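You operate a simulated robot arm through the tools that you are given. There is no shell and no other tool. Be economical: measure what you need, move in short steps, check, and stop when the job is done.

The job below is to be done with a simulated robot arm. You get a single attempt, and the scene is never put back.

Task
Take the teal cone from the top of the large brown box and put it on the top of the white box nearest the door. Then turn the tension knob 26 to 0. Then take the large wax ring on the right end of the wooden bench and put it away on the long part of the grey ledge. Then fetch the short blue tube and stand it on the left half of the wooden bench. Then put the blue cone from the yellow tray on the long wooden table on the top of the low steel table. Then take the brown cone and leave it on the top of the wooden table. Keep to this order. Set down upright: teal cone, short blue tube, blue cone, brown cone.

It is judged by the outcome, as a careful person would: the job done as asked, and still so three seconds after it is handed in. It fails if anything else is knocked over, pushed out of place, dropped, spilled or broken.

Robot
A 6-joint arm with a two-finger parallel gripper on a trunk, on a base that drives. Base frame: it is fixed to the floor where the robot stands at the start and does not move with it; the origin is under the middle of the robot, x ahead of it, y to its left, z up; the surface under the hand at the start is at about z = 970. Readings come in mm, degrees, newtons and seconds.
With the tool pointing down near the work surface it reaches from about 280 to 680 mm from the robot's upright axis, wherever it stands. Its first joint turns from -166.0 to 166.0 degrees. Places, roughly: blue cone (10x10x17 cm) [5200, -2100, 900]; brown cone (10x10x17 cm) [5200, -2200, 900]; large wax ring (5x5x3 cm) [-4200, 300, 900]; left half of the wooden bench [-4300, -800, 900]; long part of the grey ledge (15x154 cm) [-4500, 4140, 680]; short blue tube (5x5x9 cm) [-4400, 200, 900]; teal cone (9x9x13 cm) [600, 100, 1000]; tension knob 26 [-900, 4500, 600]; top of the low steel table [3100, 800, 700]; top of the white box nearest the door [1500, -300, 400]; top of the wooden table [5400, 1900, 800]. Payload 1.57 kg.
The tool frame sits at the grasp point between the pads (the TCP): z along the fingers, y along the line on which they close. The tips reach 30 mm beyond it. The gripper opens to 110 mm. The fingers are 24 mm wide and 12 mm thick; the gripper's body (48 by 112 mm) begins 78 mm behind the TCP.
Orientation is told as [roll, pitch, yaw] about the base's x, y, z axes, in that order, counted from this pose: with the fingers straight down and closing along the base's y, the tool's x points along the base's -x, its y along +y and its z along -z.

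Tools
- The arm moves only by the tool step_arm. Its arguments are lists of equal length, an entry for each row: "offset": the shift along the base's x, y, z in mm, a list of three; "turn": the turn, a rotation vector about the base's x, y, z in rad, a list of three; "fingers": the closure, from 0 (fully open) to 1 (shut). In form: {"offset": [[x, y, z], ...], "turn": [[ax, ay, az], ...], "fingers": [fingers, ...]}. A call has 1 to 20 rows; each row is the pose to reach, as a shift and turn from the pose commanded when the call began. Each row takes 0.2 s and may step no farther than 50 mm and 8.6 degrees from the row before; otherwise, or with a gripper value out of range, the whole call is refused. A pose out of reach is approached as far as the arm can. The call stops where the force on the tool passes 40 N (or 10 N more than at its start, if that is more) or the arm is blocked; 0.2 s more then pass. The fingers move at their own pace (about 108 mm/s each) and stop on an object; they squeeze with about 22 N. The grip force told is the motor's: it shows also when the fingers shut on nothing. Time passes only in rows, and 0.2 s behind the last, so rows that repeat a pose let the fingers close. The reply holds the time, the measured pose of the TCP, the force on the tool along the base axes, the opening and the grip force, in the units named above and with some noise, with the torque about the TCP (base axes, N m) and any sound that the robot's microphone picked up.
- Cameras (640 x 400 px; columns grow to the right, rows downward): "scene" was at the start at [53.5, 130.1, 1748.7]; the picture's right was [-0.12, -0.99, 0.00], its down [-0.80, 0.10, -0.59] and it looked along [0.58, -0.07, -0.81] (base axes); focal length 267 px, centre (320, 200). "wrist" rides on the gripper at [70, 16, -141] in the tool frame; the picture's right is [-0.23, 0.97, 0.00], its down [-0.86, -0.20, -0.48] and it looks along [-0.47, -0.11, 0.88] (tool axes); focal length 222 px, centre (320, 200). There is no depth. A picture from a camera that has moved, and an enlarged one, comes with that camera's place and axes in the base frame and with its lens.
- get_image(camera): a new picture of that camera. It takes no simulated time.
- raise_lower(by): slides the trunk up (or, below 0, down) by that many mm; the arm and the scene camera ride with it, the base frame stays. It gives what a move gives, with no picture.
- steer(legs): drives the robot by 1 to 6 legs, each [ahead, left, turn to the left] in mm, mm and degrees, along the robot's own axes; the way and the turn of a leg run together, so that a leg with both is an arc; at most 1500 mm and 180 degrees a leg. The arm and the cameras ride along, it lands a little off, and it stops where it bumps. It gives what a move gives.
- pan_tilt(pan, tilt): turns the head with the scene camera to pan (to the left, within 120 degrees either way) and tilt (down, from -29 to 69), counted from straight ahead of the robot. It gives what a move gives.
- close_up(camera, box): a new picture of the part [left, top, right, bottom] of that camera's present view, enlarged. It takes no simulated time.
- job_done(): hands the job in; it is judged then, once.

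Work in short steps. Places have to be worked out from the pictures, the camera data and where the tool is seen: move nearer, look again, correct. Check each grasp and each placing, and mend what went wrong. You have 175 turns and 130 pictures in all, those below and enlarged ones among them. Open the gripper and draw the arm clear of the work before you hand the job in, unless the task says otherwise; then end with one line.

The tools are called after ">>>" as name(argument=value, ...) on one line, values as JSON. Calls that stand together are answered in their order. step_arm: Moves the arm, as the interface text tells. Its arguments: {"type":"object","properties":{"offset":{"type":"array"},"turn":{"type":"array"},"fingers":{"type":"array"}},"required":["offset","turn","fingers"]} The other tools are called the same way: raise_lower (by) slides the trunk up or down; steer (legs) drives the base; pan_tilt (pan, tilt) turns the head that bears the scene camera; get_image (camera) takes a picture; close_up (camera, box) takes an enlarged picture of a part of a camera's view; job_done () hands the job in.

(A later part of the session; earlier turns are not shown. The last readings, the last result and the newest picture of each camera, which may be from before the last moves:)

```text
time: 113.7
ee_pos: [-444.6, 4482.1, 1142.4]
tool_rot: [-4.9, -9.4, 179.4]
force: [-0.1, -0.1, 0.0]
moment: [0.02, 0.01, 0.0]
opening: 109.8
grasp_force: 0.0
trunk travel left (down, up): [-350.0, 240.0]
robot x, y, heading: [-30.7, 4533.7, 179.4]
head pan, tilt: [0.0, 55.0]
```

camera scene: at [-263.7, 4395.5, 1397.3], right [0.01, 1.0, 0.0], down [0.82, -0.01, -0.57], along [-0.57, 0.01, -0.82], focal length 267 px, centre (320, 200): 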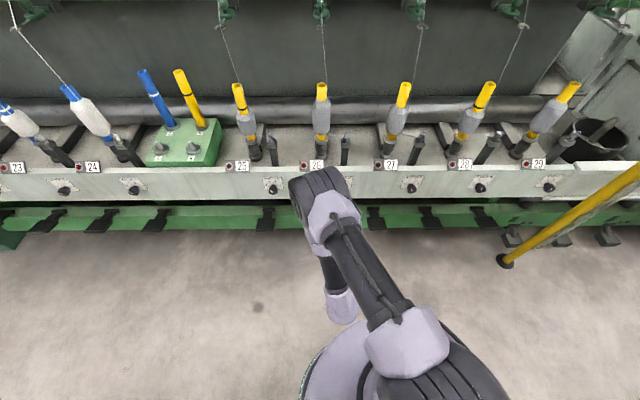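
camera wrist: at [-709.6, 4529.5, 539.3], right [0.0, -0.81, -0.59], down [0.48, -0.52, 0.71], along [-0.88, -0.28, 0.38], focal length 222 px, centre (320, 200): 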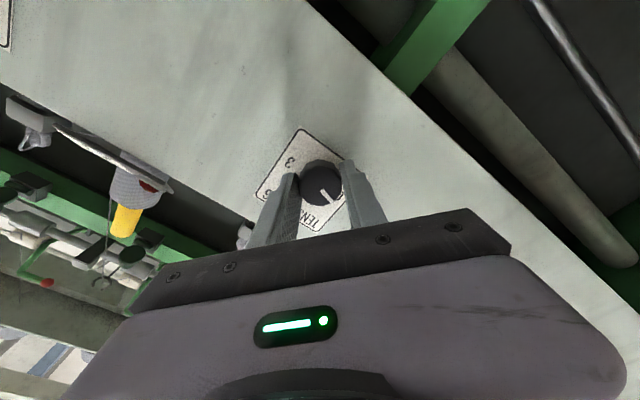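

I straighten the tool and bring it to the usual carry pose, then drive back down the aisle.

>>> step_arm(offset=[[0, 10, 40], [0, 20, 80], [0, 30, 120]], turn=[[-0.028, -0.055, 0], [-0.057, -0.11, 0], [-0.0855, -0.164, 0]], fingers=[0, 0, 0])

>>> steer(legs=[[0, 0, 90], [1500, 0, 0], [1500, 0, 0], [1500, 0, 0]])

>>> pan_tilt(pan=-60, tilt=20)

>>> get_image(camera="scene")

```text
time: 114.5
ee_pos: [-404.4, 4504.3, 1145.5]
tool_rot: [-5.6, -6.6, 179.4]
force: [0.5, 0.6, -0.5]
moment: [-0.01, 0.0, 0.0]
opening: 110.0
grasp_force: 0.1
out of reach, approached as far as the arm can: row 1, 2, 3
trunk travel left (down, up): [-350.0, 240.0]
robot x, y, heading: [-34.7, 4533.1, 179.9]
head pan, tilt: [0.0, 55.0]
```

```text
time: 139.6
ee_pos: [-54.2, -296.5, 1144.4]
tool_rot: [-5.6, -6.5, -90.1]
force: [-0.4, -0.3, -0.5]
moment: [-0.01, -0.04, 0.0]
opening: 109.9
grasp_force: 0.0
trunk travel left (down, up): [-350.0, 240.0]
robot x, y, heading: [-87.5, 75.7, -90.1]
head pan, tilt: [0.0, 55.0]
```

```text
time: 140.9
ee_pos: [-53.0, -297.5, 1145.0]
tool_rot: [-5.5, -6.7, -90.1]
force: [-0.1, 0.4, -0.5]
moment: [0.01, 0.03, -0.02]
opening: 110.1
grasp_force: 0.0
trunk travel left (down, up): [-350.0, 240.0]
robot x, y, heading: [-88.0, 77.1, -90.0]
head pan, tilt: [-60.0, 20.0]
```

```text
94 pictures are left
camera scene: at [-26.8, 46.5, 1799.4], right [-0.5, 0.87, 0.0], down [0.3, 0.17, -0.94], along [-0.81, -0.47, -0.34], focal length 267 px, centre (320, 200)
```

scene: 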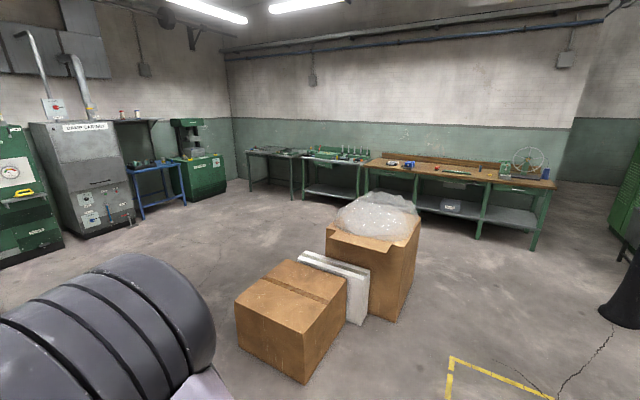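

The bench stands along the far wall, right end near y≈950. I turn and drive to it between the boxes and the column.

>>> steer(legs=[[0, 0, -90], [0, -350, 0], [1500, 0, 0], [1400, 0, 0]])

>>> pan_tilt(pan=0, tilt=30)

>>> get_image(camera="scene")

```text
time: 160.6
ee_pos: [-3347.1, 437.5, 1144.0]
tool_rot: [-5.6, -6.7, 179.4]
force: [-0.7, 0.6, -0.5]
moment: [-0.01, -0.02, -0.01]
opening: 110.0
grasp_force: 0.1
trunk travel left (down, up): [-350.0, 240.0]
robot x, y, heading: [-2976.6, 469.8, 179.5]
head pan, tilt: [-60.0, 20.0]
```

```text
time: 161.9
ee_pos: [-3346.6, 436.8, 1144.6]
tool_rot: [-5.6, -6.6, 179.3]
force: [-0.4, 0.3, 0.0]
moment: [0.0, -0.02, 0.02]
opening: 110.0
grasp_force: 0.1
trunk travel left (down, up): [-350.0, 240.0]
robot x, y, heading: [-2978.2, 470.1, 179.2]
head pan, tilt: [0.0, 30.0]
```

```text
93 pictures are left
camera scene: at [-3047.3, 327.2, 1783.3], right [0.01, 1.0, 0.0], down [0.5, -0.01, -0.87], along [-0.87, 0.01, -0.5], focal length 267 px, centre (320, 200)
```

scene: 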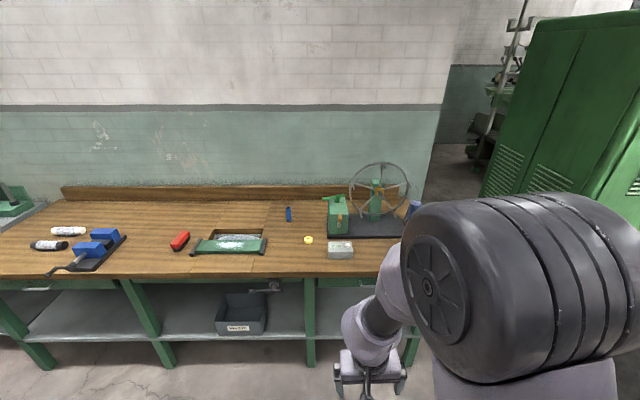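

Zoom on the bench's right half.

>>> close_up(camera="scene", box=[240, 170, 440, 280])

```text
3.20 times, centred on (340, 225) of scene
camera zoom: at [-3047.3, 327.2, 1783.3], right [0.01, 1.0, 0.0], down [0.5, -0.01, -0.87], along [-0.87, 0.01, -0.5], focal length 855 px, centre (256, 120)
```

zoom: 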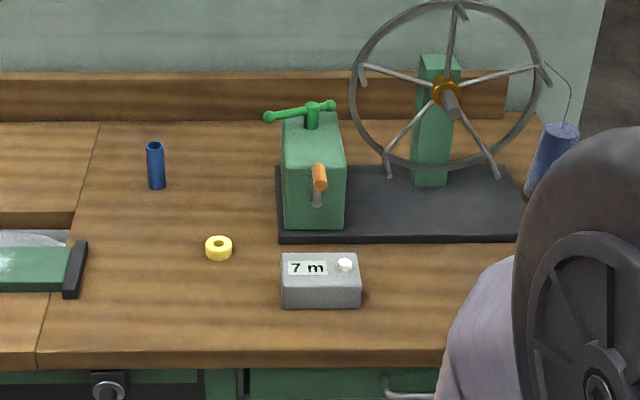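

The ring is at about [−4157, 278, 900] and the short tube at [−4342, 160]. I straighten the tool, then drive up to the bench.

>>> step_arm(offset=[[-20, 0, 30], [-40, 0, 60], [-40, 0, 60]], turn=[[-0.05, -0.06, 0], [-0.098, -0.115, 0], [-0.098, -0.115, 0]], fingers=[0, 0, 0])

>>> steer(legs=[[620, 190, 0.5]])

>>> get_image(camera="wrist")

```text
time: 162.7
ee_pos: [-3347.3, 438.2, 1144.5]
tool_rot: [-5.6, -6.7, 179.3]
force: [0.3, -0.5, -0.1]
moment: [0.02, 0.0, 0.02]
opening: 109.9
grasp_force: 0.1
out of reach, approached as far as the arm can: row 1, 2, 3
trunk travel left (down, up): [-350.0, 240.0]
robot x, y, heading: [-2977.4, 469.2, 179.7]
head pan, tilt: [0.0, 30.0]
```

```text
time: 166.4
ee_pos: [-3972.6, 246.3, 1144.2]
tool_rot: [-5.6, -6.6, 179.9]
force: [-0.2, 0.4, 0.2]
moment: [0.01, 0.0, 0.03]
opening: 110.2
grasp_force: 0.0
trunk travel left (down, up): [-350.0, 240.0]
robot x, y, heading: [-3603.0, 280.1, 180.0]
head pan, tilt: [0.0, 30.0]
```

```text
91 pictures are left
camera wrist: at [-3887.5, 217.0, 1273.7], right [-0.24, -0.97, -0.07], down [-0.79, 0.15, 0.59], along [-0.56, 0.2, -0.8], focal length 222 px, centre (320, 200)
```

wrist: 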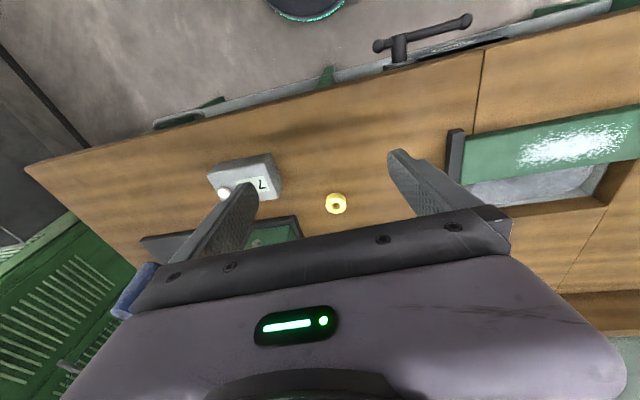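

Ring confirmed at [−4152, 276]. I move above it while straightening the tool.

>>> step_arm(offset=[[-40, 6, -15], [-80, 12, -30], [-120, 18, -45], [-150, 25, -60], [-179, 30, -74]], turn=[[0, 0, 0], [0, 0, 0], [-0.03, -0.04, 0], [-0.06, -0.08, 0], [-0.098, -0.115, 0]], fingers=[0, 0, 0, 0.2, 0.2])

>>> get_image(camera="wrist")

```text
time: 167.6
ee_pos: [-4111.3, 274.2, 1061.4]
tool_rot: [-5.5, -9.6, 179.8]
force: [0.0, -0.3, 0.6]
moment: [0.01, 0.01, -0.02]
opening: 88.0
grasp_force: 0.1
out of reach, approached as far as the arm can: row 2, 3, 4, 5
trunk travel left (down, up): [-350.0, 240.0]
robot x, y, heading: [-3604.7, 281.5, 179.8]
head pan, tilt: [0.0, 30.0]
```

```text
90 pictures are left
camera wrist: at [-4020.4, 243.3, 1186.6], right [-0.24, -0.97, -0.06], down [-0.76, 0.15, 0.63], along [-0.6, 0.2, -0.77], focal length 222 px, centre (320, 200)
```

wrist: 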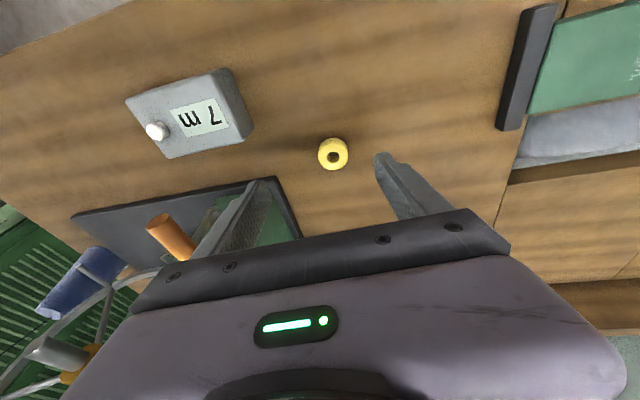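

The tool will not straighten fully; the wrist seems to be in an awkward configuration. I look at the arm.

>>> pan_tilt(pan=0, tilt=50)

>>> get_image(camera="scene")

```text
time: 168.4
ee_pos: [-4110.9, 273.5, 1062.1]
tool_rot: [-5.7, -9.5, 179.7]
force: [-0.4, 0.2, -0.1]
moment: [-0.05, 0.0, 0.02]
opening: 88.2
grasp_force: 0.2
trunk travel left (down, up): [-350.0, 240.0]
robot x, y, heading: [-3601.2, 281.9, 179.9]
head pan, tilt: [0.0, 50.0]
```

```text
89 pictures are left
camera scene: at [-3657.3, 139.7, 1753.9], right [0.0, 1.0, 0.0], down [0.77, 0.0, -0.64], along [-0.64, 0.0, -0.77], focal length 267 px, centre (320, 200)
```

scene: 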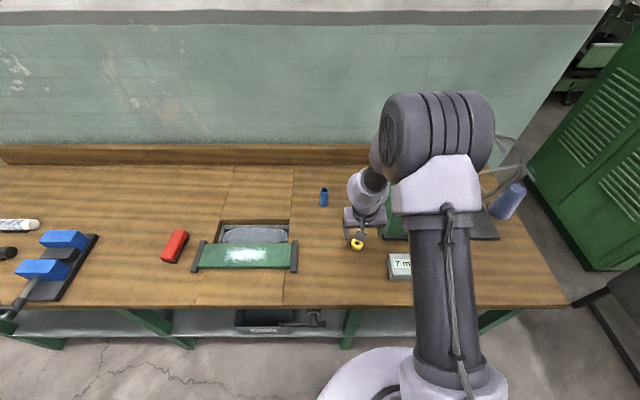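

I try raising and then straightening in separate small steps to see which motion is limited.

>>> step_arm(offset=[[0, 0, 40], [0, 0, 80], [0, 0, 120]], turn=[[0, 0, 0], [0, 0, 0], [0, 0, 0]], fingers=[0, 0, 0])

>>> step_arm(offset=[[0, 0, 0], [0, 0, 0]], turn=[[-0.098, 0, 0], [-0.098, 0, 0]], fingers=[0, 0])

>>> step_arm(offset=[[0, 0, 0], [0, 0, 0]], turn=[[0, -0.08, 0], [0, -0.16, 0]], fingers=[0, 0])

```text
time: 169.2
ee_pos: [-4083.7, 270.7, 1151.1]
tool_rot: [-7.8, -11.6, 180.1]
force: [-0.1, -0.2, -0.1]
moment: [-0.02, 0.06, -0.03]
opening: 109.9
grasp_force: 0.2
out of reach, approached as far as the arm can: row 1, 2, 3
trunk travel left (down, up): [-350.0, 240.0]
robot x, y, heading: [-3604.9, 279.9, 180.0]
head pan, tilt: [0.0, 50.0]
```

```text
time: 169.8
ee_pos: [-4077.9, 268.0, 1137.8]
tool_rot: [-5.8, -12.3, 179.4]
force: [-0.5, 0.3, 0.1]
moment: [0.0, 0.03, 0.01]
opening: 110.0
grasp_force: 0.1
out of reach, approached as far as the arm can: row 1, 2
trunk travel left (down, up): [-350.0, 240.0]
robot x, y, heading: [-3601.9, 280.0, 180.0]
head pan, tilt: [0.0, 50.0]
```

```text
time: 170.4
ee_pos: [-4050.0, 271.8, 1105.9]
tool_rot: [-8.1, -5.4, 179.7]
force: [-0.7, 0.4, -0.4]
moment: [-0.01, -0.01, 0.01]
opening: 110.3
grasp_force: 0.0
out of reach, approached as far as the arm can: row 1, 2
trunk travel left (down, up): [-350.0, 240.0]
robot x, y, heading: [-3599.9, 280.0, 180.0]
head pan, tilt: [0.0, 50.0]
```

I probe which freedom is blocked: a yaw test both ways, and a sideways test.

>>> step_arm(offset=[[0, 0, 0], [0, 0, 0], [0, 0, 0], [0, 0, 0]], turn=[[0, 0, 0.14], [0, 0, 0.28], [0, 0, 0.42], [0, 0, 0.42]], fingers=[0, 0, 0, 0])

>>> step_arm(offset=[[0, 0, 0], [0, 0, 0], [0, 0, 0], [0, 0, 0]], turn=[[0, 0, -0.14], [0, 0, -0.28], [0, 0, -0.42], [0, 0, -0.42]], fingers=[0, 0, 0, 0])

>>> step_arm(offset=[[0, -40, 0], [0, -80, 0]], turn=[[0, 0, 0], [0, 0, 0]], fingers=[0, 0])

>>> step_arm(offset=[[0, 40, 0], [0, 80, 0]], turn=[[0, 0, 0], [0, 0, 0]], fingers=[0, 0])

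```text
time: 171.4
ee_pos: [-4050.2, 267.9, 1107.1]
tool_rot: [-8.3, -5.2, -156.4]
force: [-0.5, 0.4, -0.7]
moment: [0.01, 0.02, 0.02]
opening: 110.1
grasp_force: 0.0
out of reach, approached as far as the arm can: row 3, 4
trunk travel left (down, up): [-350.0, 240.0]
robot x, y, heading: [-3601.1, 283.7, 180.2]
head pan, tilt: [0.0, 50.0]
```

```text
time: 172.4
ee_pos: [-4050.4, 267.0, 1106.7]
tool_rot: [-8.3, -5.5, 179.7]
force: [0.5, 0.3, -0.5]
moment: [-0.02, -0.01, -0.01]
opening: 109.7
grasp_force: 0.2
trunk travel left (down, up): [-350.0, 240.0]
robot x, y, heading: [-3599.4, 281.5, 180.1]
head pan, tilt: [0.0, 50.0]
```

```text
time: 173.0
ee_pos: [-4044.4, 187.5, 1101.9]
tool_rot: [-8.5, -5.9, 179.8]
force: [0.2, 0.2, -0.4]
moment: [0.03, 0.01, 0.0]
opening: 110.1
grasp_force: 0.1
out of reach, approached as far as the arm can: row 2
trunk travel left (down, up): [-350.0, 240.0]
robot x, y, heading: [-3600.3, 276.8, 179.6]
head pan, tilt: [0.0, 50.0]
```

```text
time: 173.6
ee_pos: [-4044.6, 269.5, 1101.4]
tool_rot: [-8.1, -5.4, 179.8]
force: [0.3, 1.2, -0.1]
moment: [-0.02, 0.03, 0.0]
opening: 109.9
grasp_force: 0.0
trunk travel left (down, up): [-350.0, 240.0]
robot x, y, heading: [-3598.3, 281.8, 179.8]
head pan, tilt: [0.0, 50.0]
```

Yaw and sideways are free, so it's a pitch/height limit. I test reaching outward.

>>> step_arm(offset=[[-40, 0, 0], [-80, 0, 0], [-120, 0, 0], [-160, 0, 0]], turn=[[0, 0, 0], [0, 0, 0], [0, 0, 0], [0, 0, 0]], fingers=[0, 0, 0, 0])

>>> get_image(camera="scene")

```text
time: 174.6
ee_pos: [-4158.8, 275.8, 1068.9]
tool_rot: [-10.9, -8.4, -179.7]
force: [-0.4, -1.3, 0.2]
moment: [0.02, 0.01, 0.03]
opening: 110.1
grasp_force: 0.0
out of reach, approached as far as the arm can: row 1, 2, 3, 4
trunk travel left (down, up): [-350.0, 240.0]
robot x, y, heading: [-3597.8, 279.2, 179.8]
head pan, tilt: [0.0, 50.0]
```

```text
88 pictures are left
camera scene: at [-3657.7, 139.7, 1753.8], right [0.0, 1.0, 0.0], down [0.77, 0.0, -0.64], along [-0.64, 0.0, -0.77], focal length 267 px, centre (320, 200)
```

scene: 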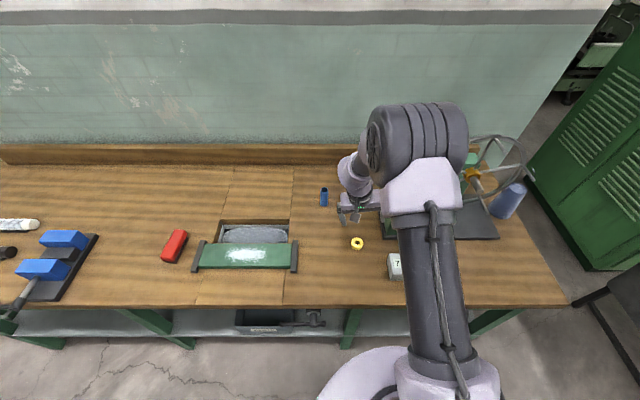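

I zoom on the wrist to compare with its earlier configuration.

>>> close_up(camera="scene", box=[300, 80, 500, 260])

```text
2.22 times, centred on (400, 170) of scene
camera zoom: at [-3657.7, 139.7, 1753.8], right [0.0, 1.0, 0.0], down [0.77, 0.0, -0.64], along [-0.64, 0.0, -0.77], focal length 594 px, centre (142, 267)
```

zoom: 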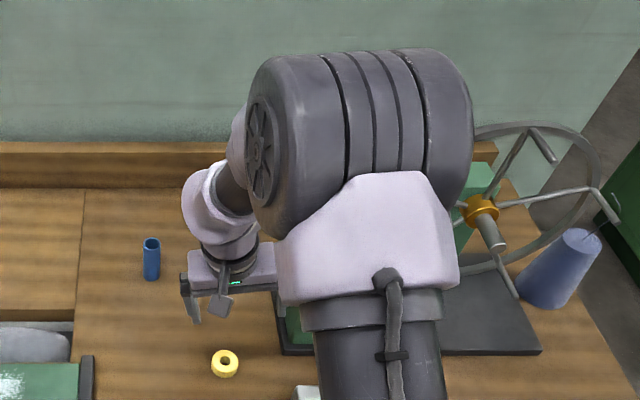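

I back away from the bench to free the wrist safely, then try tilting outward, extending, and coming back.

>>> steer(legs=[[-600, 0, 0]])

>>> step_arm(offset=[[0, 0, 0], [0, 0, 0], [0, 0, 0], [0, 0, 0], [0, 0, 0]], turn=[[0, 0.14, 0], [0, 0.28, 0], [0, 0.42, 0], [0, 0.56, 0], [0, 0.7, 0]], fingers=[0, 0, 0, 0, 0])

>>> step_arm(offset=[[0, 0, 0], [0, 0, 0], [0, 0, 0], [0, 0, 0]], turn=[[-0.1, 0, 0], [-0.2, 0, 0], [-0.2, 0, 0], [-0.2, 0, 0]], fingers=[0, 0, 0, 0])

>>> step_arm(offset=[[0, 0, 40], [0, 0, 80], [0, 0, 120]], turn=[[0, 0, 0], [0, 0, 0], [0, 0, 0]], fingers=[0, 0, 0])

```text
time: 178.0
ee_pos: [-3562.0, 278.6, 1071.1]
tool_rot: [-10.9, -8.4, 179.7]
force: [0.5, -0.3, -0.3]
moment: [-0.01, 0.0, 0.0]
opening: 109.8
grasp_force: 0.0
trunk travel left (down, up): [-350.0, 240.0]
robot x, y, heading: [-3005.0, 281.6, 179.4]
head pan, tilt: [0.0, 50.0]
```

```text
time: 179.2
ee_pos: [-3561.8, 278.0, 1068.5]
tool_rot: [-10.6, -48.6, 179.6]
force: [0.0, -0.4, -0.5]
moment: [-0.05, 0.0, -0.04]
opening: 110.1
grasp_force: 0.0
out of reach, approached as far as the arm can: row 3
trunk travel left (down, up): [-350.0, 240.0]
robot x, y, heading: [-3008.3, 281.0, 179.4]
head pan, tilt: [0.0, 50.0]
```

```text
time: 180.2
ee_pos: [-3563.0, 278.4, 1068.3]
tool_rot: [6.4, -47.1, 166.8]
force: [0.2, -0.8, 0.0]
moment: [0.0, -0.02, 0.03]
opening: 110.2
grasp_force: 0.1
trunk travel left (down, up): [-350.0, 240.0]
robot x, y, heading: [-3006.5, 274.0, 179.3]
head pan, tilt: [0.0, 50.0]
```

```text
time: 181.0
ee_pos: [-3564.8, 278.4, 1189.8]
tool_rot: [6.3, -47.2, 166.9]
force: [0.3, 0.7, 1.2]
moment: [-0.01, 0.01, 0.01]
opening: 109.9
grasp_force: 0.0
trunk travel left (down, up): [-350.0, 240.0]
robot x, y, heading: [-3008.1, 277.4, 179.6]
head pan, tilt: [0.0, 50.0]
```

Beyond this tilt everything is free: the wrist's bend axis was crossed, so its roll joint is half a turn off. I'll tilt further up, then swing the tool around the forearm direction to get back to the original configuration.

>>> step_arm(offset=[[0, 0, 0], [0, 0, 0], [0, 0, 0], [0, 0, 0]], turn=[[0, 0.13, 0], [0, 0.26, 0], [0, 0.39, 0], [0, 0.5, 0]], fingers=[0, 0, 0, 0])

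>>> step_arm(offset=[[0, 0, 0], [0, 0, 0], [0, 0, 0], [0, 0, 0], [0, 0, 0], [0, 0, 0], [0, 0, 0], [0, 0, 0], [0, 0, 0], [0, 0, 0], [0, 0, 0]], turn=[[-0.092, 0, -0.109], [-0.184, 0, -0.219], [-0.275, 0, -0.328], [-0.367, 0, -0.437], [-0.459, 0, -0.547], [-0.551, 0, -0.656], [-0.643, 0, -0.766], [-0.734, 0, -0.875], [-0.826, 0, -0.984], [-0.918, 0, -1.094], [-1.01, 0, -1.203]], fingers=[0, 0, 0, 0, 0, 0, 0, 0, 0, 0, 0])

>>> get_image(camera="scene")

```text
time: 182.0
ee_pos: [-3563.0, 278.3, 1188.2]
tool_rot: [29.4, -73.9, 146.1]
force: [0.7, -0.3, 0.3]
moment: [0.0, -0.01, 0.05]
opening: 110.1
grasp_force: 0.1
trunk travel left (down, up): [-350.0, 240.0]
robot x, y, heading: [-3005.5, 275.9, 179.6]
head pan, tilt: [0.0, 50.0]
```

```text
time: 184.4
ee_pos: [-3562.5, 279.2, 1189.5]
tool_rot: [45.6, -20.5, 57.9]
force: [0.3, 0.2, 0.2]
moment: [-0.01, 0.01, -0.02]
opening: 109.8
grasp_force: 0.0
trunk travel left (down, up): [-350.0, 240.0]
robot x, y, heading: [-3005.2, 274.0, 179.3]
head pan, tilt: [0.0, 50.0]
```

```text
86 pictures are left
camera scene: at [-3063.6, 136.9, 1753.8], right [0.01, 1.0, 0.0], down [0.77, -0.01, -0.64], along [-0.64, 0.01, -0.77], focal length 267 px, centre (320, 200)
```

scene: 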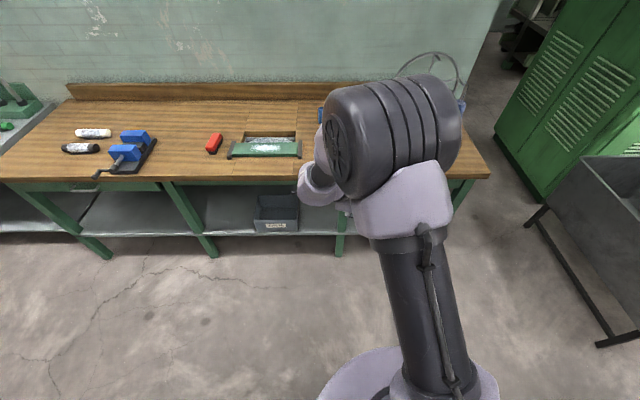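

No reach errors so far; I continue the second half of the swing.

>>> step_arm(offset=[[0, 0, 0], [0, 0, 0], [0, 0, 0], [0, 0, 0], [0, 0, 0], [0, 0, 0], [0, 0, 0], [0, 0, 0], [0, 0, 0], [0, 0, 0], [0, 0, 0]], turn=[[-0.092, 0, -0.109], [-0.184, 0, -0.219], [-0.275, 0, -0.328], [-0.367, 0, -0.437], [-0.459, 0, -0.547], [-0.551, 0, -0.656], [-0.643, 0, -0.766], [-0.734, 0, -0.875], [-0.826, 0, -0.984], [-0.918, 0, -1.094], [-1.01, 0, -1.203]], fingers=[0, 0, 0, 0, 0, 0, 0, 0, 0, 0, 0])

```text
time: 186.8
ee_pos: [-3485.2, 265.8, 1102.6]
tool_rot: [4.1, 10.8, -7.1]
force: [0.5, 0.7, -0.3]
moment: [0.01, -0.01, 0.01]
opening: 109.9
grasp_force: 0.0
out of reach, approached as far as the arm can: row 7, 8, 9, 10, 11
trunk travel left (down, up): [-350.0, 240.0]
robot x, y, heading: [-3003.0, 278.8, 179.2]
head pan, tilt: [0.0, 50.0]
```

Still limited in the same way, so the cause is elsewhere. I look again at the arm.

>>> get_image(camera="scene")

```text
85 pictures are left
camera scene: at [-3063.3, 136.5, 1753.8], right [0.01, 1.0, 0.0], down [0.77, -0.01, -0.64], along [-0.64, 0.01, -0.77], focal length 267 px, centre (320, 200)
```

scene: 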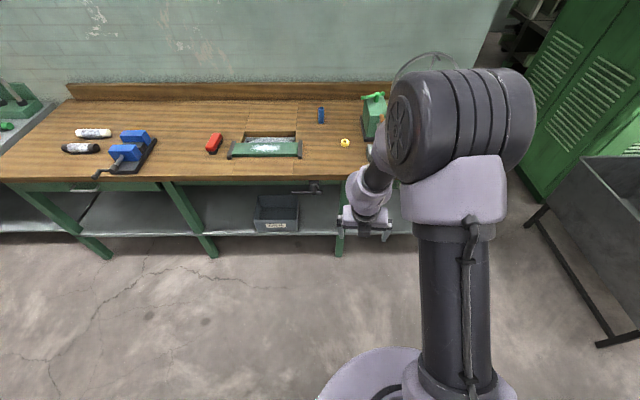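

The roll joint likely hit its limit on this side. I reverse the swing and go round the other way (via −y).

>>> step_arm(offset=[[-7, 1, 8], [-14, 2, 16], [-21, 3, 24], [-28, 4, 32], [-35, 5, 40], [-42, 6, 48], [-49, 7, 56], [-56, 8, 64], [-63, 10, 72], [-70, 12, 80], [-77, 13, 88]], turn=[[0.092, 0, 0.109], [0.184, 0, 0.219], [0.275, 0, 0.328], [0.367, 0, 0.437], [0.459, 0, 0.547], [0.551, 0, 0.656], [0.643, 0, 0.766], [0.734, 0, 0.875], [0.826, 0, 0.984], [0.918, 0, 1.094], [1.01, 0, 1.203]], fingers=[0, 0, 0, 0, 0, 0, 0, 0, 0, 0, 0])

>>> step_arm(offset=[[0, 0, 0], [0, 0, 0], [0, 0, 0], [0, 0, 0], [0, 0, 0], [0, 0, 0], [0, 0, 0], [0, 0, 0], [0, 0, 0], [0, 0, 0], [0, 0, 0]], turn=[[0.092, 0, 0.109], [0.184, 0, 0.219], [0.275, 0, 0.328], [0.367, 0, 0.437], [0.459, 0, 0.547], [0.551, 0, 0.656], [0.643, 0, 0.766], [0.734, 0, 0.875], [0.826, 0, 0.984], [0.918, 0, 1.094], [1.01, 0, 1.203]], fingers=[0, 0, 0, 0, 0, 0, 0, 0, 0, 0, 0])

>>> step_arm(offset=[[0, 0, 0], [0, 0, 0], [0, 0, 0], [0, 0, 0], [0, 0, 0], [0, 0, 0], [0, 0, 0], [0, 0, 0], [0, 0, 0], [0, 0, 0], [0, 0, 0]], turn=[[0.092, 0, 0.109], [0.184, 0, 0.219], [0.275, 0, 0.328], [0.367, 0, 0.437], [0.459, 0, 0.547], [0.551, 0, 0.656], [0.643, 0, 0.766], [0.734, 0, 0.875], [0.826, 0, 0.984], [0.918, 0, 1.094], [1.01, 0, 1.203]], fingers=[0, 0, 0, 0, 0, 0, 0, 0, 0, 0, 0])

```text
time: 189.2
ee_pos: [-3561.7, 279.2, 1190.9]
tool_rot: [51.1, -17.2, 65.0]
force: [0.0, -0.8, 0.0]
moment: [-0.02, 0.0, 0.01]
opening: 110.2
grasp_force: 0.0
trunk travel left (down, up): [-350.0, 240.0]
robot x, y, heading: [-3001.8, 273.3, 179.3]
head pan, tilt: [0.0, 50.0]
```

```text
time: 191.6
ee_pos: [-3561.2, 279.4, 1190.7]
tool_rot: [23.1, -68.2, 161.2]
force: [0.4, 0.0, -0.5]
moment: [0.01, -0.05, 0.03]
opening: 110.3
grasp_force: 0.1
trunk travel left (down, up): [-350.0, 240.0]
robot x, y, heading: [-3008.1, 274.0, 179.1]
head pan, tilt: [0.0, 50.0]
```

```text
time: 194.0
ee_pos: [-3560.8, 279.6, 1190.2]
tool_rot: [-36.1, -26.6, -75.7]
force: [0.4, 0.0, 0.9]
moment: [-0.01, -0.02, -0.02]
opening: 110.1
grasp_force: 0.1
trunk travel left (down, up): [-350.0, 240.0]
robot x, y, heading: [-3004.1, 275.8, 179.7]
head pan, tilt: [0.0, 50.0]
```

All free this way; continuing the last quarter.

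>>> step_arm(offset=[[0, 0, 0], [0, 0, 0], [0, 0, 0], [0, 0, 0], [0, 0, 0], [0, 0, 0], [0, 0, 0], [0, 0, 0], [0, 0, 0], [0, 0, 0], [0, 0, 0]], turn=[[0.092, 0, 0.109], [0.184, 0, 0.219], [0.275, 0, 0.328], [0.367, 0, 0.437], [0.459, 0, 0.547], [0.551, 0, 0.656], [0.643, 0, 0.766], [0.734, 0, 0.875], [0.826, 0, 0.984], [0.918, 0, 1.094], [1.01, 0, 1.203]], fingers=[0, 0, 0, 0, 0, 0, 0, 0, 0, 0, 0])

```text
time: 196.4
ee_pos: [-3578.4, 293.2, 1208.5]
tool_rot: [-2.6, 8.1, -9.3]
force: [-0.2, -0.6, 0.0]
moment: [-0.03, 0.01, 0.01]
opening: 109.8
grasp_force: 0.1
out of reach, approached as far as the arm can: row 10, 11
trunk travel left (down, up): [-350.0, 240.0]
robot x, y, heading: [-3007.3, 276.5, 179.4]
head pan, tilt: [0.0, 50.0]
```

Much better. Now unwind the yaw by about −170° and straighten.

>>> step_arm(offset=[[0, 0, 0], [0, 0, 0], [0, 0, 0], [0, 0, 0], [0, 0, 0], [0, 0, 0]], turn=[[0, 0, -0.14], [0, 0, -0.28], [0, 0, -0.42], [0, 0, -0.56], [0, 0, -0.7], [0, 0, -0.84]], fingers=[0, 0, 0, 0, 0, 0])

```text
time: 197.8
ee_pos: [-3602.6, 298.9, 1233.4]
tool_rot: [-3.1, 4.2, -57.5]
force: [-0.1, 0.2, -1.4]
moment: [-0.01, 0.0, -0.02]
opening: 109.8
grasp_force: 0.1
out of reach, approached as far as the arm can: row 1, 2, 3, 4, 5, 6
trunk travel left (down, up): [-350.0, 240.0]
robot x, y, heading: [-3007.7, 276.3, 179.4]
head pan, tilt: [0.0, 50.0]
```

Yaw turns; I check whether positions are free now by moving in and straightening.

>>> step_arm(offset=[[0, 0, 0], [0, 0, 0], [0, 0, 0], [0, 0, 0], [0, 0, 0], [0, 0, 0], [0, 0, 0]], turn=[[0, 0, -0.14], [0, 0, -0.28], [0, 0, -0.42], [0, 0, -0.56], [0, 0, -0.7], [0, 0, -0.84], [0, 0, -0.98]], fingers=[0, 0, 0, 0, 0, 0, 0])

>>> step_arm(offset=[[0, 0, 0], [0, 0, 0], [0, 0, 0], [0, 0, 0], [0, 0, 0], [0, 0, 0], [0, 0, 0]], turn=[[0, 0, -0.14], [0, 0, -0.28], [0, 0, -0.42], [0, 0, -0.56], [0, 0, -0.7], [0, 0, -0.84], [0, 0, -0.98]], fingers=[0, 0, 0, 0, 0, 0, 0])

>>> step_arm(offset=[[30, 0, -30], [60, 0, -60]], turn=[[0, 0, 0], [0, 0, 0]], fingers=[0, 0])

>>> get_image(camera="scene")

```text
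time: 199.4
ee_pos: [-3603.4, 298.1, 1234.3]
tool_rot: [-2.5, 3.7, -113.6]
force: [-0.3, -0.7, -0.7]
moment: [-0.01, 0.02, 0.01]
opening: 110.0
grasp_force: 0.0
out of reach, approached as far as the arm can: row 3, 4, 5, 6
trunk travel left (down, up): [-350.0, 240.0]
robot x, y, heading: [-3005.6, 273.5, 179.3]
head pan, tilt: [0.0, 50.0]
```

```text
time: 201.0
ee_pos: [-3559.3, 359.8, 1196.7]
tool_rot: [-0.8, 1.0, -162.5]
force: [-0.7, -0.4, 0.3]
moment: [0.0, -0.01, 0.0]
opening: 109.7
grasp_force: 0.1
out of reach, approached as far as the arm can: row 5, 6, 7
trunk travel left (down, up): [-350.0, 240.0]
robot x, y, heading: [-3009.8, 280.0, 179.2]
head pan, tilt: [0.0, 50.0]
```

```text
time: 201.6
ee_pos: [-3508.8, 364.2, 1146.3]
tool_rot: [2.2, 0.6, -162.4]
force: [-0.1, 0.3, -0.1]
moment: [0.01, -0.01, 0.01]
opening: 109.9
grasp_force: 0.1
out of reach, approached as far as the arm can: row 1, 2
trunk travel left (down, up): [-350.0, 240.0]
robot x, y, heading: [-3005.6, 278.7, 179.6]
head pan, tilt: [0.0, 50.0]
```

```text
84 pictures are left
camera scene: at [-3062.9, 137.2, 1753.9], right [0.01, 1.0, 0.0], down [0.77, -0.01, -0.64], along [-0.64, 0.01, -0.77], focal length 267 px, centre (320, 200)
```

scene: 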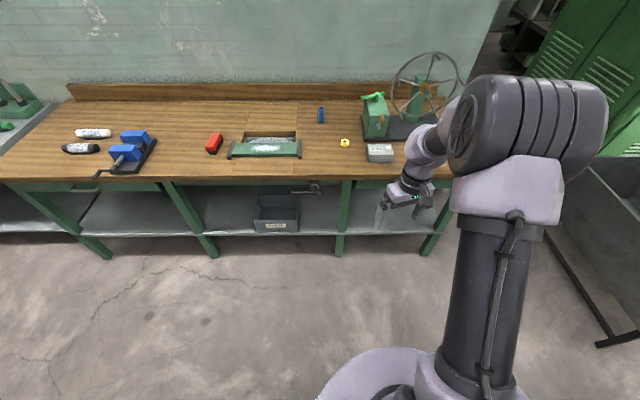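

The tool is vertical; only the last joint is near a limit at this yaw. The gripper is symmetric, so I turn the yaw to a mid-range −90° and test freedom.

>>> step_arm(offset=[[0, -10, 0], [0, -20, 0], [0, -30, 0], [0, -40, 0], [0, -50, 0], [0, -60, 0], [0, -70, 0], [0, -80, 0], [0, -80, 0]], turn=[[0, 0, 0.14], [0, 0, 0.28], [0, 0, 0.42], [0, 0, 0.56], [0, 0, 0.7], [0, 0, 0.84], [0, 0, 0.98], [0, 0, 1.12], [0, 0, 1.26]], fingers=[0, 0, 0, 0, 0, 0, 0, 0, 0])

>>> step_arm(offset=[[0, 0, 40], [0, 0, 80], [20, 0, 120]], turn=[[0, 0, 0], [0, 0, 0], [0, 0, 0]], fingers=[0, 0, 0])

>>> step_arm(offset=[[0, 0, -40], [0, 0, -80], [0, 0, -120], [0, 0, -160], [0, 0, -200]], turn=[[0, 0, 0], [0, 0, 0], [0, 0, 0], [0, 0, 0], [0, 0, 0]], fingers=[0, 0, 0, 0, 0])

```text
time: 203.6
ee_pos: [-3516.0, 283.0, 1156.9]
tool_rot: [2.9, -1.1, -90.3]
force: [0.3, 0.0, 0.0]
moment: [0.0, 0.0, -0.03]
opening: 109.7
grasp_force: 0.2
out of reach, approached as far as the arm can: row 4, 5, 6, 7, 8, 9
trunk travel left (down, up): [-350.0, 240.0]
robot x, y, heading: [-3004.9, 277.6, 179.5]
head pan, tilt: [0.0, 50.0]
```

```text
time: 204.4
ee_pos: [-3493.1, 284.0, 1278.9]
tool_rot: [2.1, 0.5, -90.4]
force: [1.0, 0.5, 0.5]
moment: [0.01, 0.02, -0.02]
opening: 109.9
grasp_force: 0.0
trunk travel left (down, up): [-350.0, 240.0]
robot x, y, heading: [-3006.0, 278.4, 179.3]
head pan, tilt: [0.0, 50.0]
```

```text
time: 205.6
ee_pos: [-3506.5, 278.8, 1083.8]
tool_rot: [3.0, -3.0, -90.5]
force: [0.4, -0.8, 0.1]
moment: [0.01, 0.02, 0.02]
opening: 110.0
grasp_force: 0.1
out of reach, approached as far as the arm can: row 2, 3, 4, 5
trunk travel left (down, up): [-350.0, 240.0]
robot x, y, heading: [-3003.4, 276.9, 179.8]
head pan, tilt: [0.0, 50.0]
```

Nearly free now; a small lean remains at low z. I test whether a sideways shift (arm plane angle) removes it.

>>> step_arm(offset=[[0, -40, 0], [0, -80, 0], [0, -120, 0], [0, -120, 0]], turn=[[0.02, 0.02, 0], [0.05, 0.05, 0], [0.05, 0.05, 0], [0.05, 0.05, 0]], fingers=[0, 0, 0, 0])

>>> step_arm(offset=[[0, 40, 0], [0, 80, 0], [0, 120, 0], [0, 160, 0], [0, 200, 0], [0, 240, 0], [0, 240, 0]], turn=[[0, 0, 0], [0, 0, 0], [0, 0, 0], [0, 0, 0], [0, 0, 0], [0, 0, 0], [0, 0, 0]], fingers=[0, 0, 0, 0, 0, 0, 0])

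```text
time: 206.6
ee_pos: [-3511.4, 158.0, 1089.2]
tool_rot: [1.3, -2.8, -90.5]
force: [0.0, 0.7, -0.2]
moment: [0.0, -0.01, 0.02]
opening: 110.2
grasp_force: 0.0
out of reach, approached as far as the arm can: row 1, 2, 3, 4
trunk travel left (down, up): [-350.0, 240.0]
robot x, y, heading: [-3005.2, 276.6, 179.4]
head pan, tilt: [0.0, 50.0]
```

```text
time: 208.2
ee_pos: [-3517.9, 399.2, 1095.5]
tool_rot: [0.0, -2.8, -90.4]
force: [-0.8, 0.5, -0.3]
moment: [0.01, 0.01, -0.01]
opening: 110.0
grasp_force: 0.1
out of reach, approached as far as the arm can: row 1, 2, 3, 4, 5, 6, 7
trunk travel left (down, up): [-350.0, 240.0]
robot x, y, heading: [-3008.6, 274.4, 179.7]
head pan, tilt: [0.0, 50.0]
```

I test the same lowering further out (r≈600) and straight.

>>> step_arm(offset=[[0, -30, 40], [-30, -60, 70], [-60, -90, 100], [-90, -120, 100], [-90, -120, 100]], turn=[[-0.01, 0, 0], [-0.02, 0, 0], [-0.03, 0, 0], [-0.04, 0, 0], [-0.049, 0, 0]], fingers=[0, 0, 0, 0, 0])

>>> step_arm(offset=[[0, 0, 0], [0, 0, 0]], turn=[[0.049, 0, 0], [0.098, 0, 0]], fingers=[0, 0])

>>> step_arm(offset=[[0, 0, -40], [0, 0, -80], [0, 0, -120], [0, 0, -160]], turn=[[0, 0, 0], [0, 0, 0], [0, 0, 0], [0, 0, 0]], fingers=[0, 0, 0, 0])

```text
refused: row 2 steps farther than a row can; nothing moved
```

```text
time: 208.8
ee_pos: [-3517.0, 399.5, 1095.9]
tool_rot: [0.0, -2.7, -90.4]
force: [0.1, 0.0, 0.3]
moment: [0.0, 0.03, -0.03]
opening: 110.0
grasp_force: 0.1
out of reach, approached as far as the arm can: row 1, 2
trunk travel left (down, up): [-350.0, 240.0]
robot x, y, heading: [-3005.0, 278.1, 179.3]
head pan, tilt: [0.0, 50.0]
```

```text
time: 209.8
ee_pos: [-3518.6, 398.8, 933.3]
tool_rot: [-0.3, -3.8, -90.4]
force: [0.1, -0.1, 0.3]
moment: [-0.02, 0.0, -0.02]
opening: 110.0
grasp_force: 0.1
trunk travel left (down, up): [-350.0, 240.0]
robot x, y, heading: [-3005.5, 279.8, 179.3]
head pan, tilt: [0.0, 50.0]
```

Lowering works; only a constant ~3° lean remains. I try to trim it here.

>>> step_arm(offset=[[0, 0, 0], [0, 0, 0], [0, 0, 0]], turn=[[0.03, 0, 0], [0.066, 0, 0], [0.066, 0, 0]], fingers=[0, 0, 0])

>>> step_arm(offset=[[0, 0, 0], [0, 0, 0], [0, 0, 0], [0, 0, 0]], turn=[[0, 0, 0.14], [0, 0, 0.28], [0, 0, 0.42], [0, 0, 0.56]], fingers=[0, 0, 0, 0])

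>>> step_arm(offset=[[0, -40, 0], [0, -80, 0], [0, -120, 20]], turn=[[0, 0, 0], [0, 0, 0], [0, 0, 0]], fingers=[0, 0, 0])

```text
time: 210.6
ee_pos: [-3518.6, 398.8, 935.1]
tool_rot: [-0.8, -3.6, -90.4]
force: [-0.2, -1.4, 0.5]
moment: [0.01, -0.03, -0.02]
opening: 109.8
grasp_force: 0.1
out of reach, approached as far as the arm can: row 2, 3
trunk travel left (down, up): [-350.0, 240.0]
robot x, y, heading: [-3001.0, 278.6, 179.4]
head pan, tilt: [0.0, 50.0]
```

```text
time: 211.6
ee_pos: [-3517.7, 398.6, 934.3]
tool_rot: [-1.1, -4.2, -58.1]
force: [0.0, 0.7, 0.1]
moment: [-0.01, 0.0, -0.02]
opening: 110.1
grasp_force: 0.0
trunk travel left (down, up): [-350.0, 240.0]
robot x, y, heading: [-3004.6, 274.3, 179.4]
head pan, tilt: [0.0, 50.0]
```

```text
time: 212.4
ee_pos: [-3517.5, 277.6, 956.5]
tool_rot: [-0.9, -3.8, -58.3]
force: [0.1, 0.5, 1.0]
moment: [0.01, 0.02, 0.01]
opening: 109.8
grasp_force: 0.0
trunk travel left (down, up): [-350.0, 240.0]
robot x, y, heading: [-3006.7, 279.8, 179.6]
head pan, tilt: [0.0, 50.0]
```

The lean of ~3.7° to the robot's left is constant while all else is free, so I'll work with it (objects are gripped and set down with the same lean). I set yaw to −90, raise, and return to the bench.

>>> step_arm(offset=[[0, 0, 40], [0, 0, 80], [0, 0, 120], [0, 0, 150]], turn=[[0, 0, -0.14], [0, 0, -0.28], [0, 0, -0.42], [0, 0, -0.555]], fingers=[0, 0, 0, 0])

>>> steer(legs=[[600, 0, 0.5]])

>>> get_image(camera="wrist")

```text
time: 213.4
ee_pos: [-3517.3, 278.6, 1104.0]
tool_rot: [-0.7, -3.6, -90.3]
force: [0.3, -0.2, -0.1]
moment: [-0.02, 0.02, -0.02]
opening: 109.7
grasp_force: 0.0
trunk travel left (down, up): [-350.0, 240.0]
robot x, y, heading: [-3008.1, 276.5, 179.1]
head pan, tilt: [0.0, 50.0]
```

```text
time: 216.8
ee_pos: [-4114.6, 283.5, 1104.0]
tool_rot: [-0.8, -3.6, -90.0]
force: [-0.3, 0.0, 0.5]
moment: [0.0, 0.0, -0.03]
opening: 110.1
grasp_force: 0.0
trunk travel left (down, up): [-350.0, 240.0]
robot x, y, heading: [-3604.7, 279.5, 179.3]
head pan, tilt: [0.0, 50.0]
```

```text
83 pictures are left
camera wrist: at [-4097.6, 361.3, 1239.8], right [0.97, -0.23, 0.0], down [-0.19, -0.82, 0.53], along [-0.12, -0.52, -0.85], focal length 222 px, centre (320, 200)
```

wrist: 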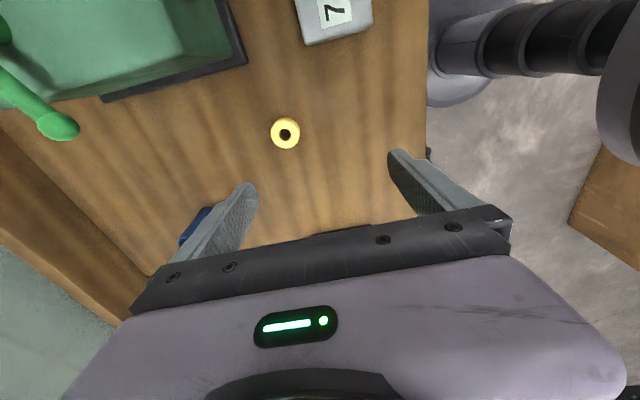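

The ring solves to [−4173, 279, ≈887]. I move over it and down to z≈930.

>>> step_arm(offset=[[-30, -2, -35], [-58, -4, -70], [-58, -4, -110], [-58, -4, -150], [-58, -4, -174]], turn=[[0, 0, 0], [0, 0, 0], [0, 0, 0], [0, 0, 0], [0, 0, 0]], fingers=[0.1, 0.2, 0.2, 0.2, 0.2])

>>> get_image(camera="wrist")

```text
time: 217.9
ee_pos: [-4172.2, 279.5, 929.0]
tool_rot: [-0.9, -3.6, -90.0]
force: [-0.2, 0.6, 0.0]
moment: [0.0, -0.02, 0.01]
opening: 87.9
grasp_force: 0.0
trunk travel left (down, up): [-350.0, 240.0]
robot x, y, heading: [-3601.9, 279.6, 179.6]
head pan, tilt: [0.0, 50.0]
```

```text
82 pictures are left
camera wrist: at [-4155.5, 356.4, 1064.4], right [0.97, -0.23, 0.0], down [-0.19, -0.82, 0.53], along [-0.12, -0.52, -0.85], focal length 222 px, centre (320, 200)
```

wrist: 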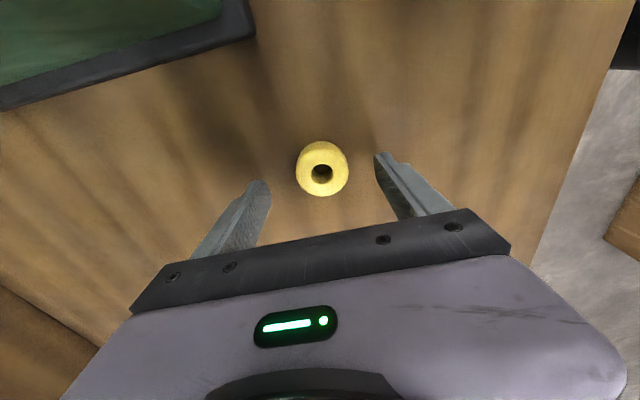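

Centred. Lower to z≈912 and close.

>>> step_arm(offset=[[0, 0, -10], [0, 0, -17], [0, 0, -17], [0, 0, -17], [0, 0, -17], [0, 0, -17]], turn=[[0, 0, 0], [0, 0, 0], [0, 0, 0], [0, 0, 0], [0, 0, 0], [0, 0, 0]], fingers=[0.2, 0.2, 0.6, 1, 1, 1])

>>> step_arm(offset=[[0, 0, 10], [0, 0, 40], [0, 0, 80]], turn=[[0, 0, 0], [0, 0, 0], [0, 0, 0]], fingers=[1, 1, 1])

>>> get_image(camera="wrist")

```text
time: 219.3
ee_pos: [-4172.1, 277.9, 912.7]
tool_rot: [-0.8, -3.5, -89.9]
force: [0.1, 0.8, -0.2]
moment: [-0.01, -0.02, 0.02]
opening: 41.7
grasp_force: 21.7
trunk travel left (down, up): [-350.0, 240.0]
robot x, y, heading: [-3600.8, 282.7, 179.5]
head pan, tilt: [0.0, 50.0]
```

```text
time: 220.2
ee_pos: [-4170.8, 279.3, 991.4]
tool_rot: [-0.8, -3.6, -90.0]
force: [-0.6, 0.1, 0.1]
moment: [0.03, 0.0, 0.0]
opening: 41.7
grasp_force: 22.0
trunk travel left (down, up): [-350.0, 240.0]
robot x, y, heading: [-3602.7, 282.7, 179.6]
head pan, tilt: [0.0, 50.0]
```

```text
81 pictures are left
camera wrist: at [-4153.6, 359.0, 1127.9], right [0.97, -0.23, 0.0], down [-0.19, -0.82, 0.53], along [-0.12, -0.52, -0.85], focal length 222 px, centre (320, 200)
```

wrist: 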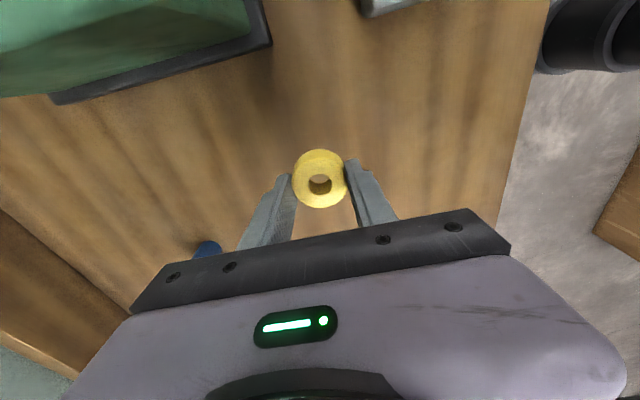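

Ring held. I lift more, back off and look towards the ledge at y≈4140.

>>> step_arm(offset=[[20, 0, 40], [40, 0, 80], [60, 0, 110]], turn=[[0, 0, 0], [0, 0, 0], [0, 0, 0]], fingers=[1, 1, 1])

>>> steer(legs=[[-700, 0, 0]])

>>> pan_tilt(pan=-50, tilt=25)

>>> get_image(camera="scene")

```text
time: 220.9
ee_pos: [-4109.8, 280.0, 1103.2]
tool_rot: [-0.8, -3.6, -90.0]
force: [0.2, -0.1, 0.0]
moment: [0.01, 0.04, 0.01]
opening: 41.7
grasp_force: 22.5
trunk travel left (down, up): [-350.0, 240.0]
robot x, y, heading: [-3598.5, 284.0, 179.8]
head pan, tilt: [0.0, 50.0]
```

```text
time: 224.8
ee_pos: [-3414.1, 275.3, 1102.3]
tool_rot: [-0.8, -3.6, -90.0]
force: [0.8, -0.4, -0.4]
moment: [0.01, 0.02, 0.03]
opening: 41.4
grasp_force: 22.1
trunk travel left (down, up): [-350.0, 240.0]
robot x, y, heading: [-2907.1, 275.2, 179.8]
head pan, tilt: [0.0, 50.0]
```

```text
time: 225.9
ee_pos: [-3415.3, 274.9, 1102.0]
tool_rot: [-0.7, -3.5, -89.8]
force: [-0.2, -0.5, -1.2]
moment: [0.03, -0.03, 0.03]
opening: 41.2
grasp_force: 22.4
trunk travel left (down, up): [-350.0, 240.0]
robot x, y, heading: [-2906.8, 275.6, 179.6]
head pan, tilt: [-50.0, 25.0]
```

```text
80 pictures are left
camera scene: at [-2945.5, 207.3, 1791.3], right [0.77, 0.64, 0.0], down [0.27, -0.33, -0.91], along [-0.58, 0.7, -0.42], focal length 267 px, centre (320, 200)
```

scene: 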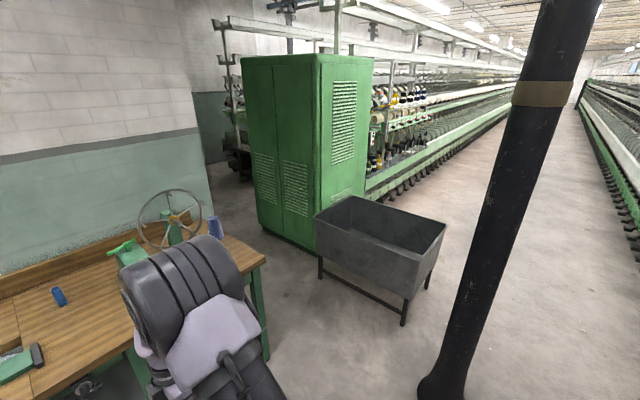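

The ledge is on the far frame beyond the green cabinet. I go round the column on its aisle side.

>>> steer(legs=[[-580, 0, 0], [0, 0, -90], [1500, 0, 0], [1500, 0, 0], [700, 0, 0]])

>>> pan_tilt(pan=80, tilt=25)

>>> get_image(camera="scene")

```text
time: 250.7
ee_pos: [-2277.2, 4492.8, 1101.7]
tool_rot: [-0.8, -3.5, -179.6]
force: [-0.1, -0.3, -0.5]
moment: [-0.02, 0.0, -0.05]
opening: 41.3
grasp_force: 22.0
trunk travel left (down, up): [-350.0, 240.0]
robot x, y, heading: [-2269.6, 3984.8, 90.0]
head pan, tilt: [-50.0, 25.0]
```

```text
time: 252.8
ee_pos: [-2277.2, 4492.2, 1102.2]
tool_rot: [-0.8, -3.6, -179.6]
force: [0.4, -0.7, -1.0]
moment: [0.02, 0.0, 0.0]
opening: 41.5
grasp_force: 21.7
trunk travel left (down, up): [-350.0, 240.0]
robot x, y, heading: [-2271.4, 3981.8, 89.9]
head pan, tilt: [80.0, 25.0]
```

```text
79 pictures are left
camera scene: at [-2500.9, 3979.0, 1791.3], right [0.18, 0.98, 0.0], down [0.42, -0.07, -0.91], along [-0.89, 0.16, -0.42], focal length 267 px, centre (320, 200)
```

scene: 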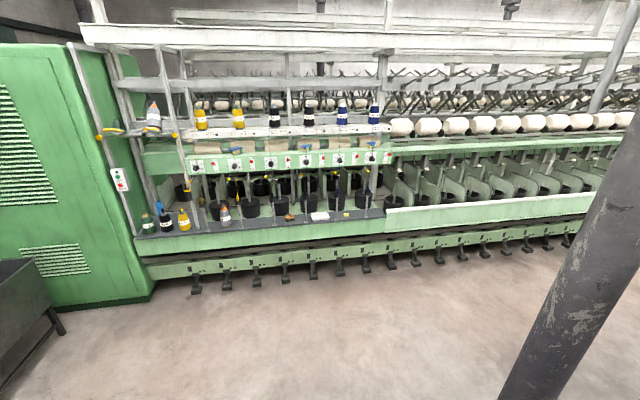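

I zoom on the grey ledge.

>>> close_up(camera="scene", box=[120, 140, 420, 260])

```text
2.13 times, centred on (270, 200) of scene
camera zoom: at [-2500.9, 3979.0, 1791.3], right [0.18, 0.98, 0.0], down [0.42, -0.07, -0.91], along [-0.89, 0.16, -0.42], focal length 570 px, centre (427, 200)
```

zoom: 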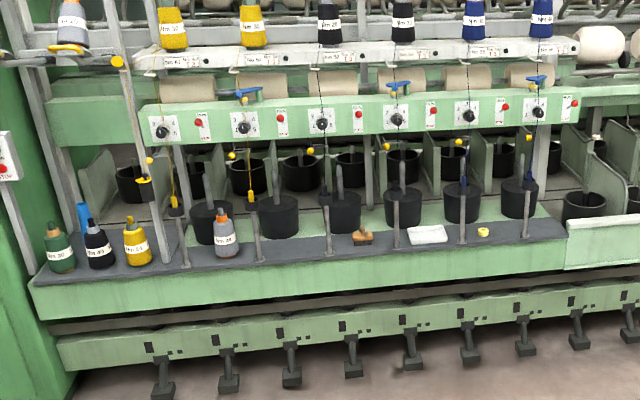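

The long part has a free spot around y≈3830 (between the grey bobbin and the scraper), x≈−4510. I turn and drive up to it.

>>> steer(legs=[[0, 0, 90], [1350, 150, 0]])

>>> pan_tilt(pan=0, tilt=35)

>>> get_image(camera="scene")

```text
time: 263.2
ee_pos: [-4112.9, 3869.6, 1101.0]
tool_rot: [-0.8, -3.6, -90.9]
force: [-0.1, 0.5, -0.4]
moment: [0.02, -0.02, -0.03]
opening: 41.1
grasp_force: 21.7
trunk travel left (down, up): [-350.0, 240.0]
robot x, y, heading: [-3606.6, 3861.0, 178.6]
head pan, tilt: [80.0, 25.0]
```

```text
time: 264.8
ee_pos: [-4112.6, 3869.8, 1102.5]
tool_rot: [-0.8, -3.6, -90.9]
force: [-0.3, 0.2, -0.2]
moment: [-0.01, -0.04, 0.0]
opening: 41.7
grasp_force: 21.3
trunk travel left (down, up): [-350.0, 240.0]
robot x, y, heading: [-3606.9, 3863.3, 178.6]
head pan, tilt: [0.0, 35.0]
```

```text
77 pictures are left
camera scene: at [-3674.7, 3724.9, 1775.5], right [0.02, 1.0, 0.0], down [0.57, -0.01, -0.82], along [-0.82, 0.02, -0.57], focal length 267 px, centre (320, 200)
```

scene: 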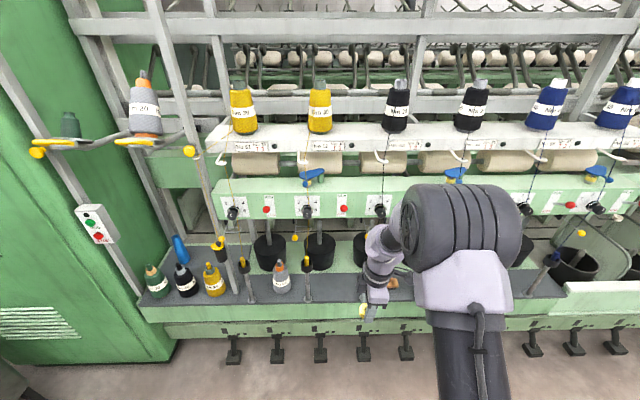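

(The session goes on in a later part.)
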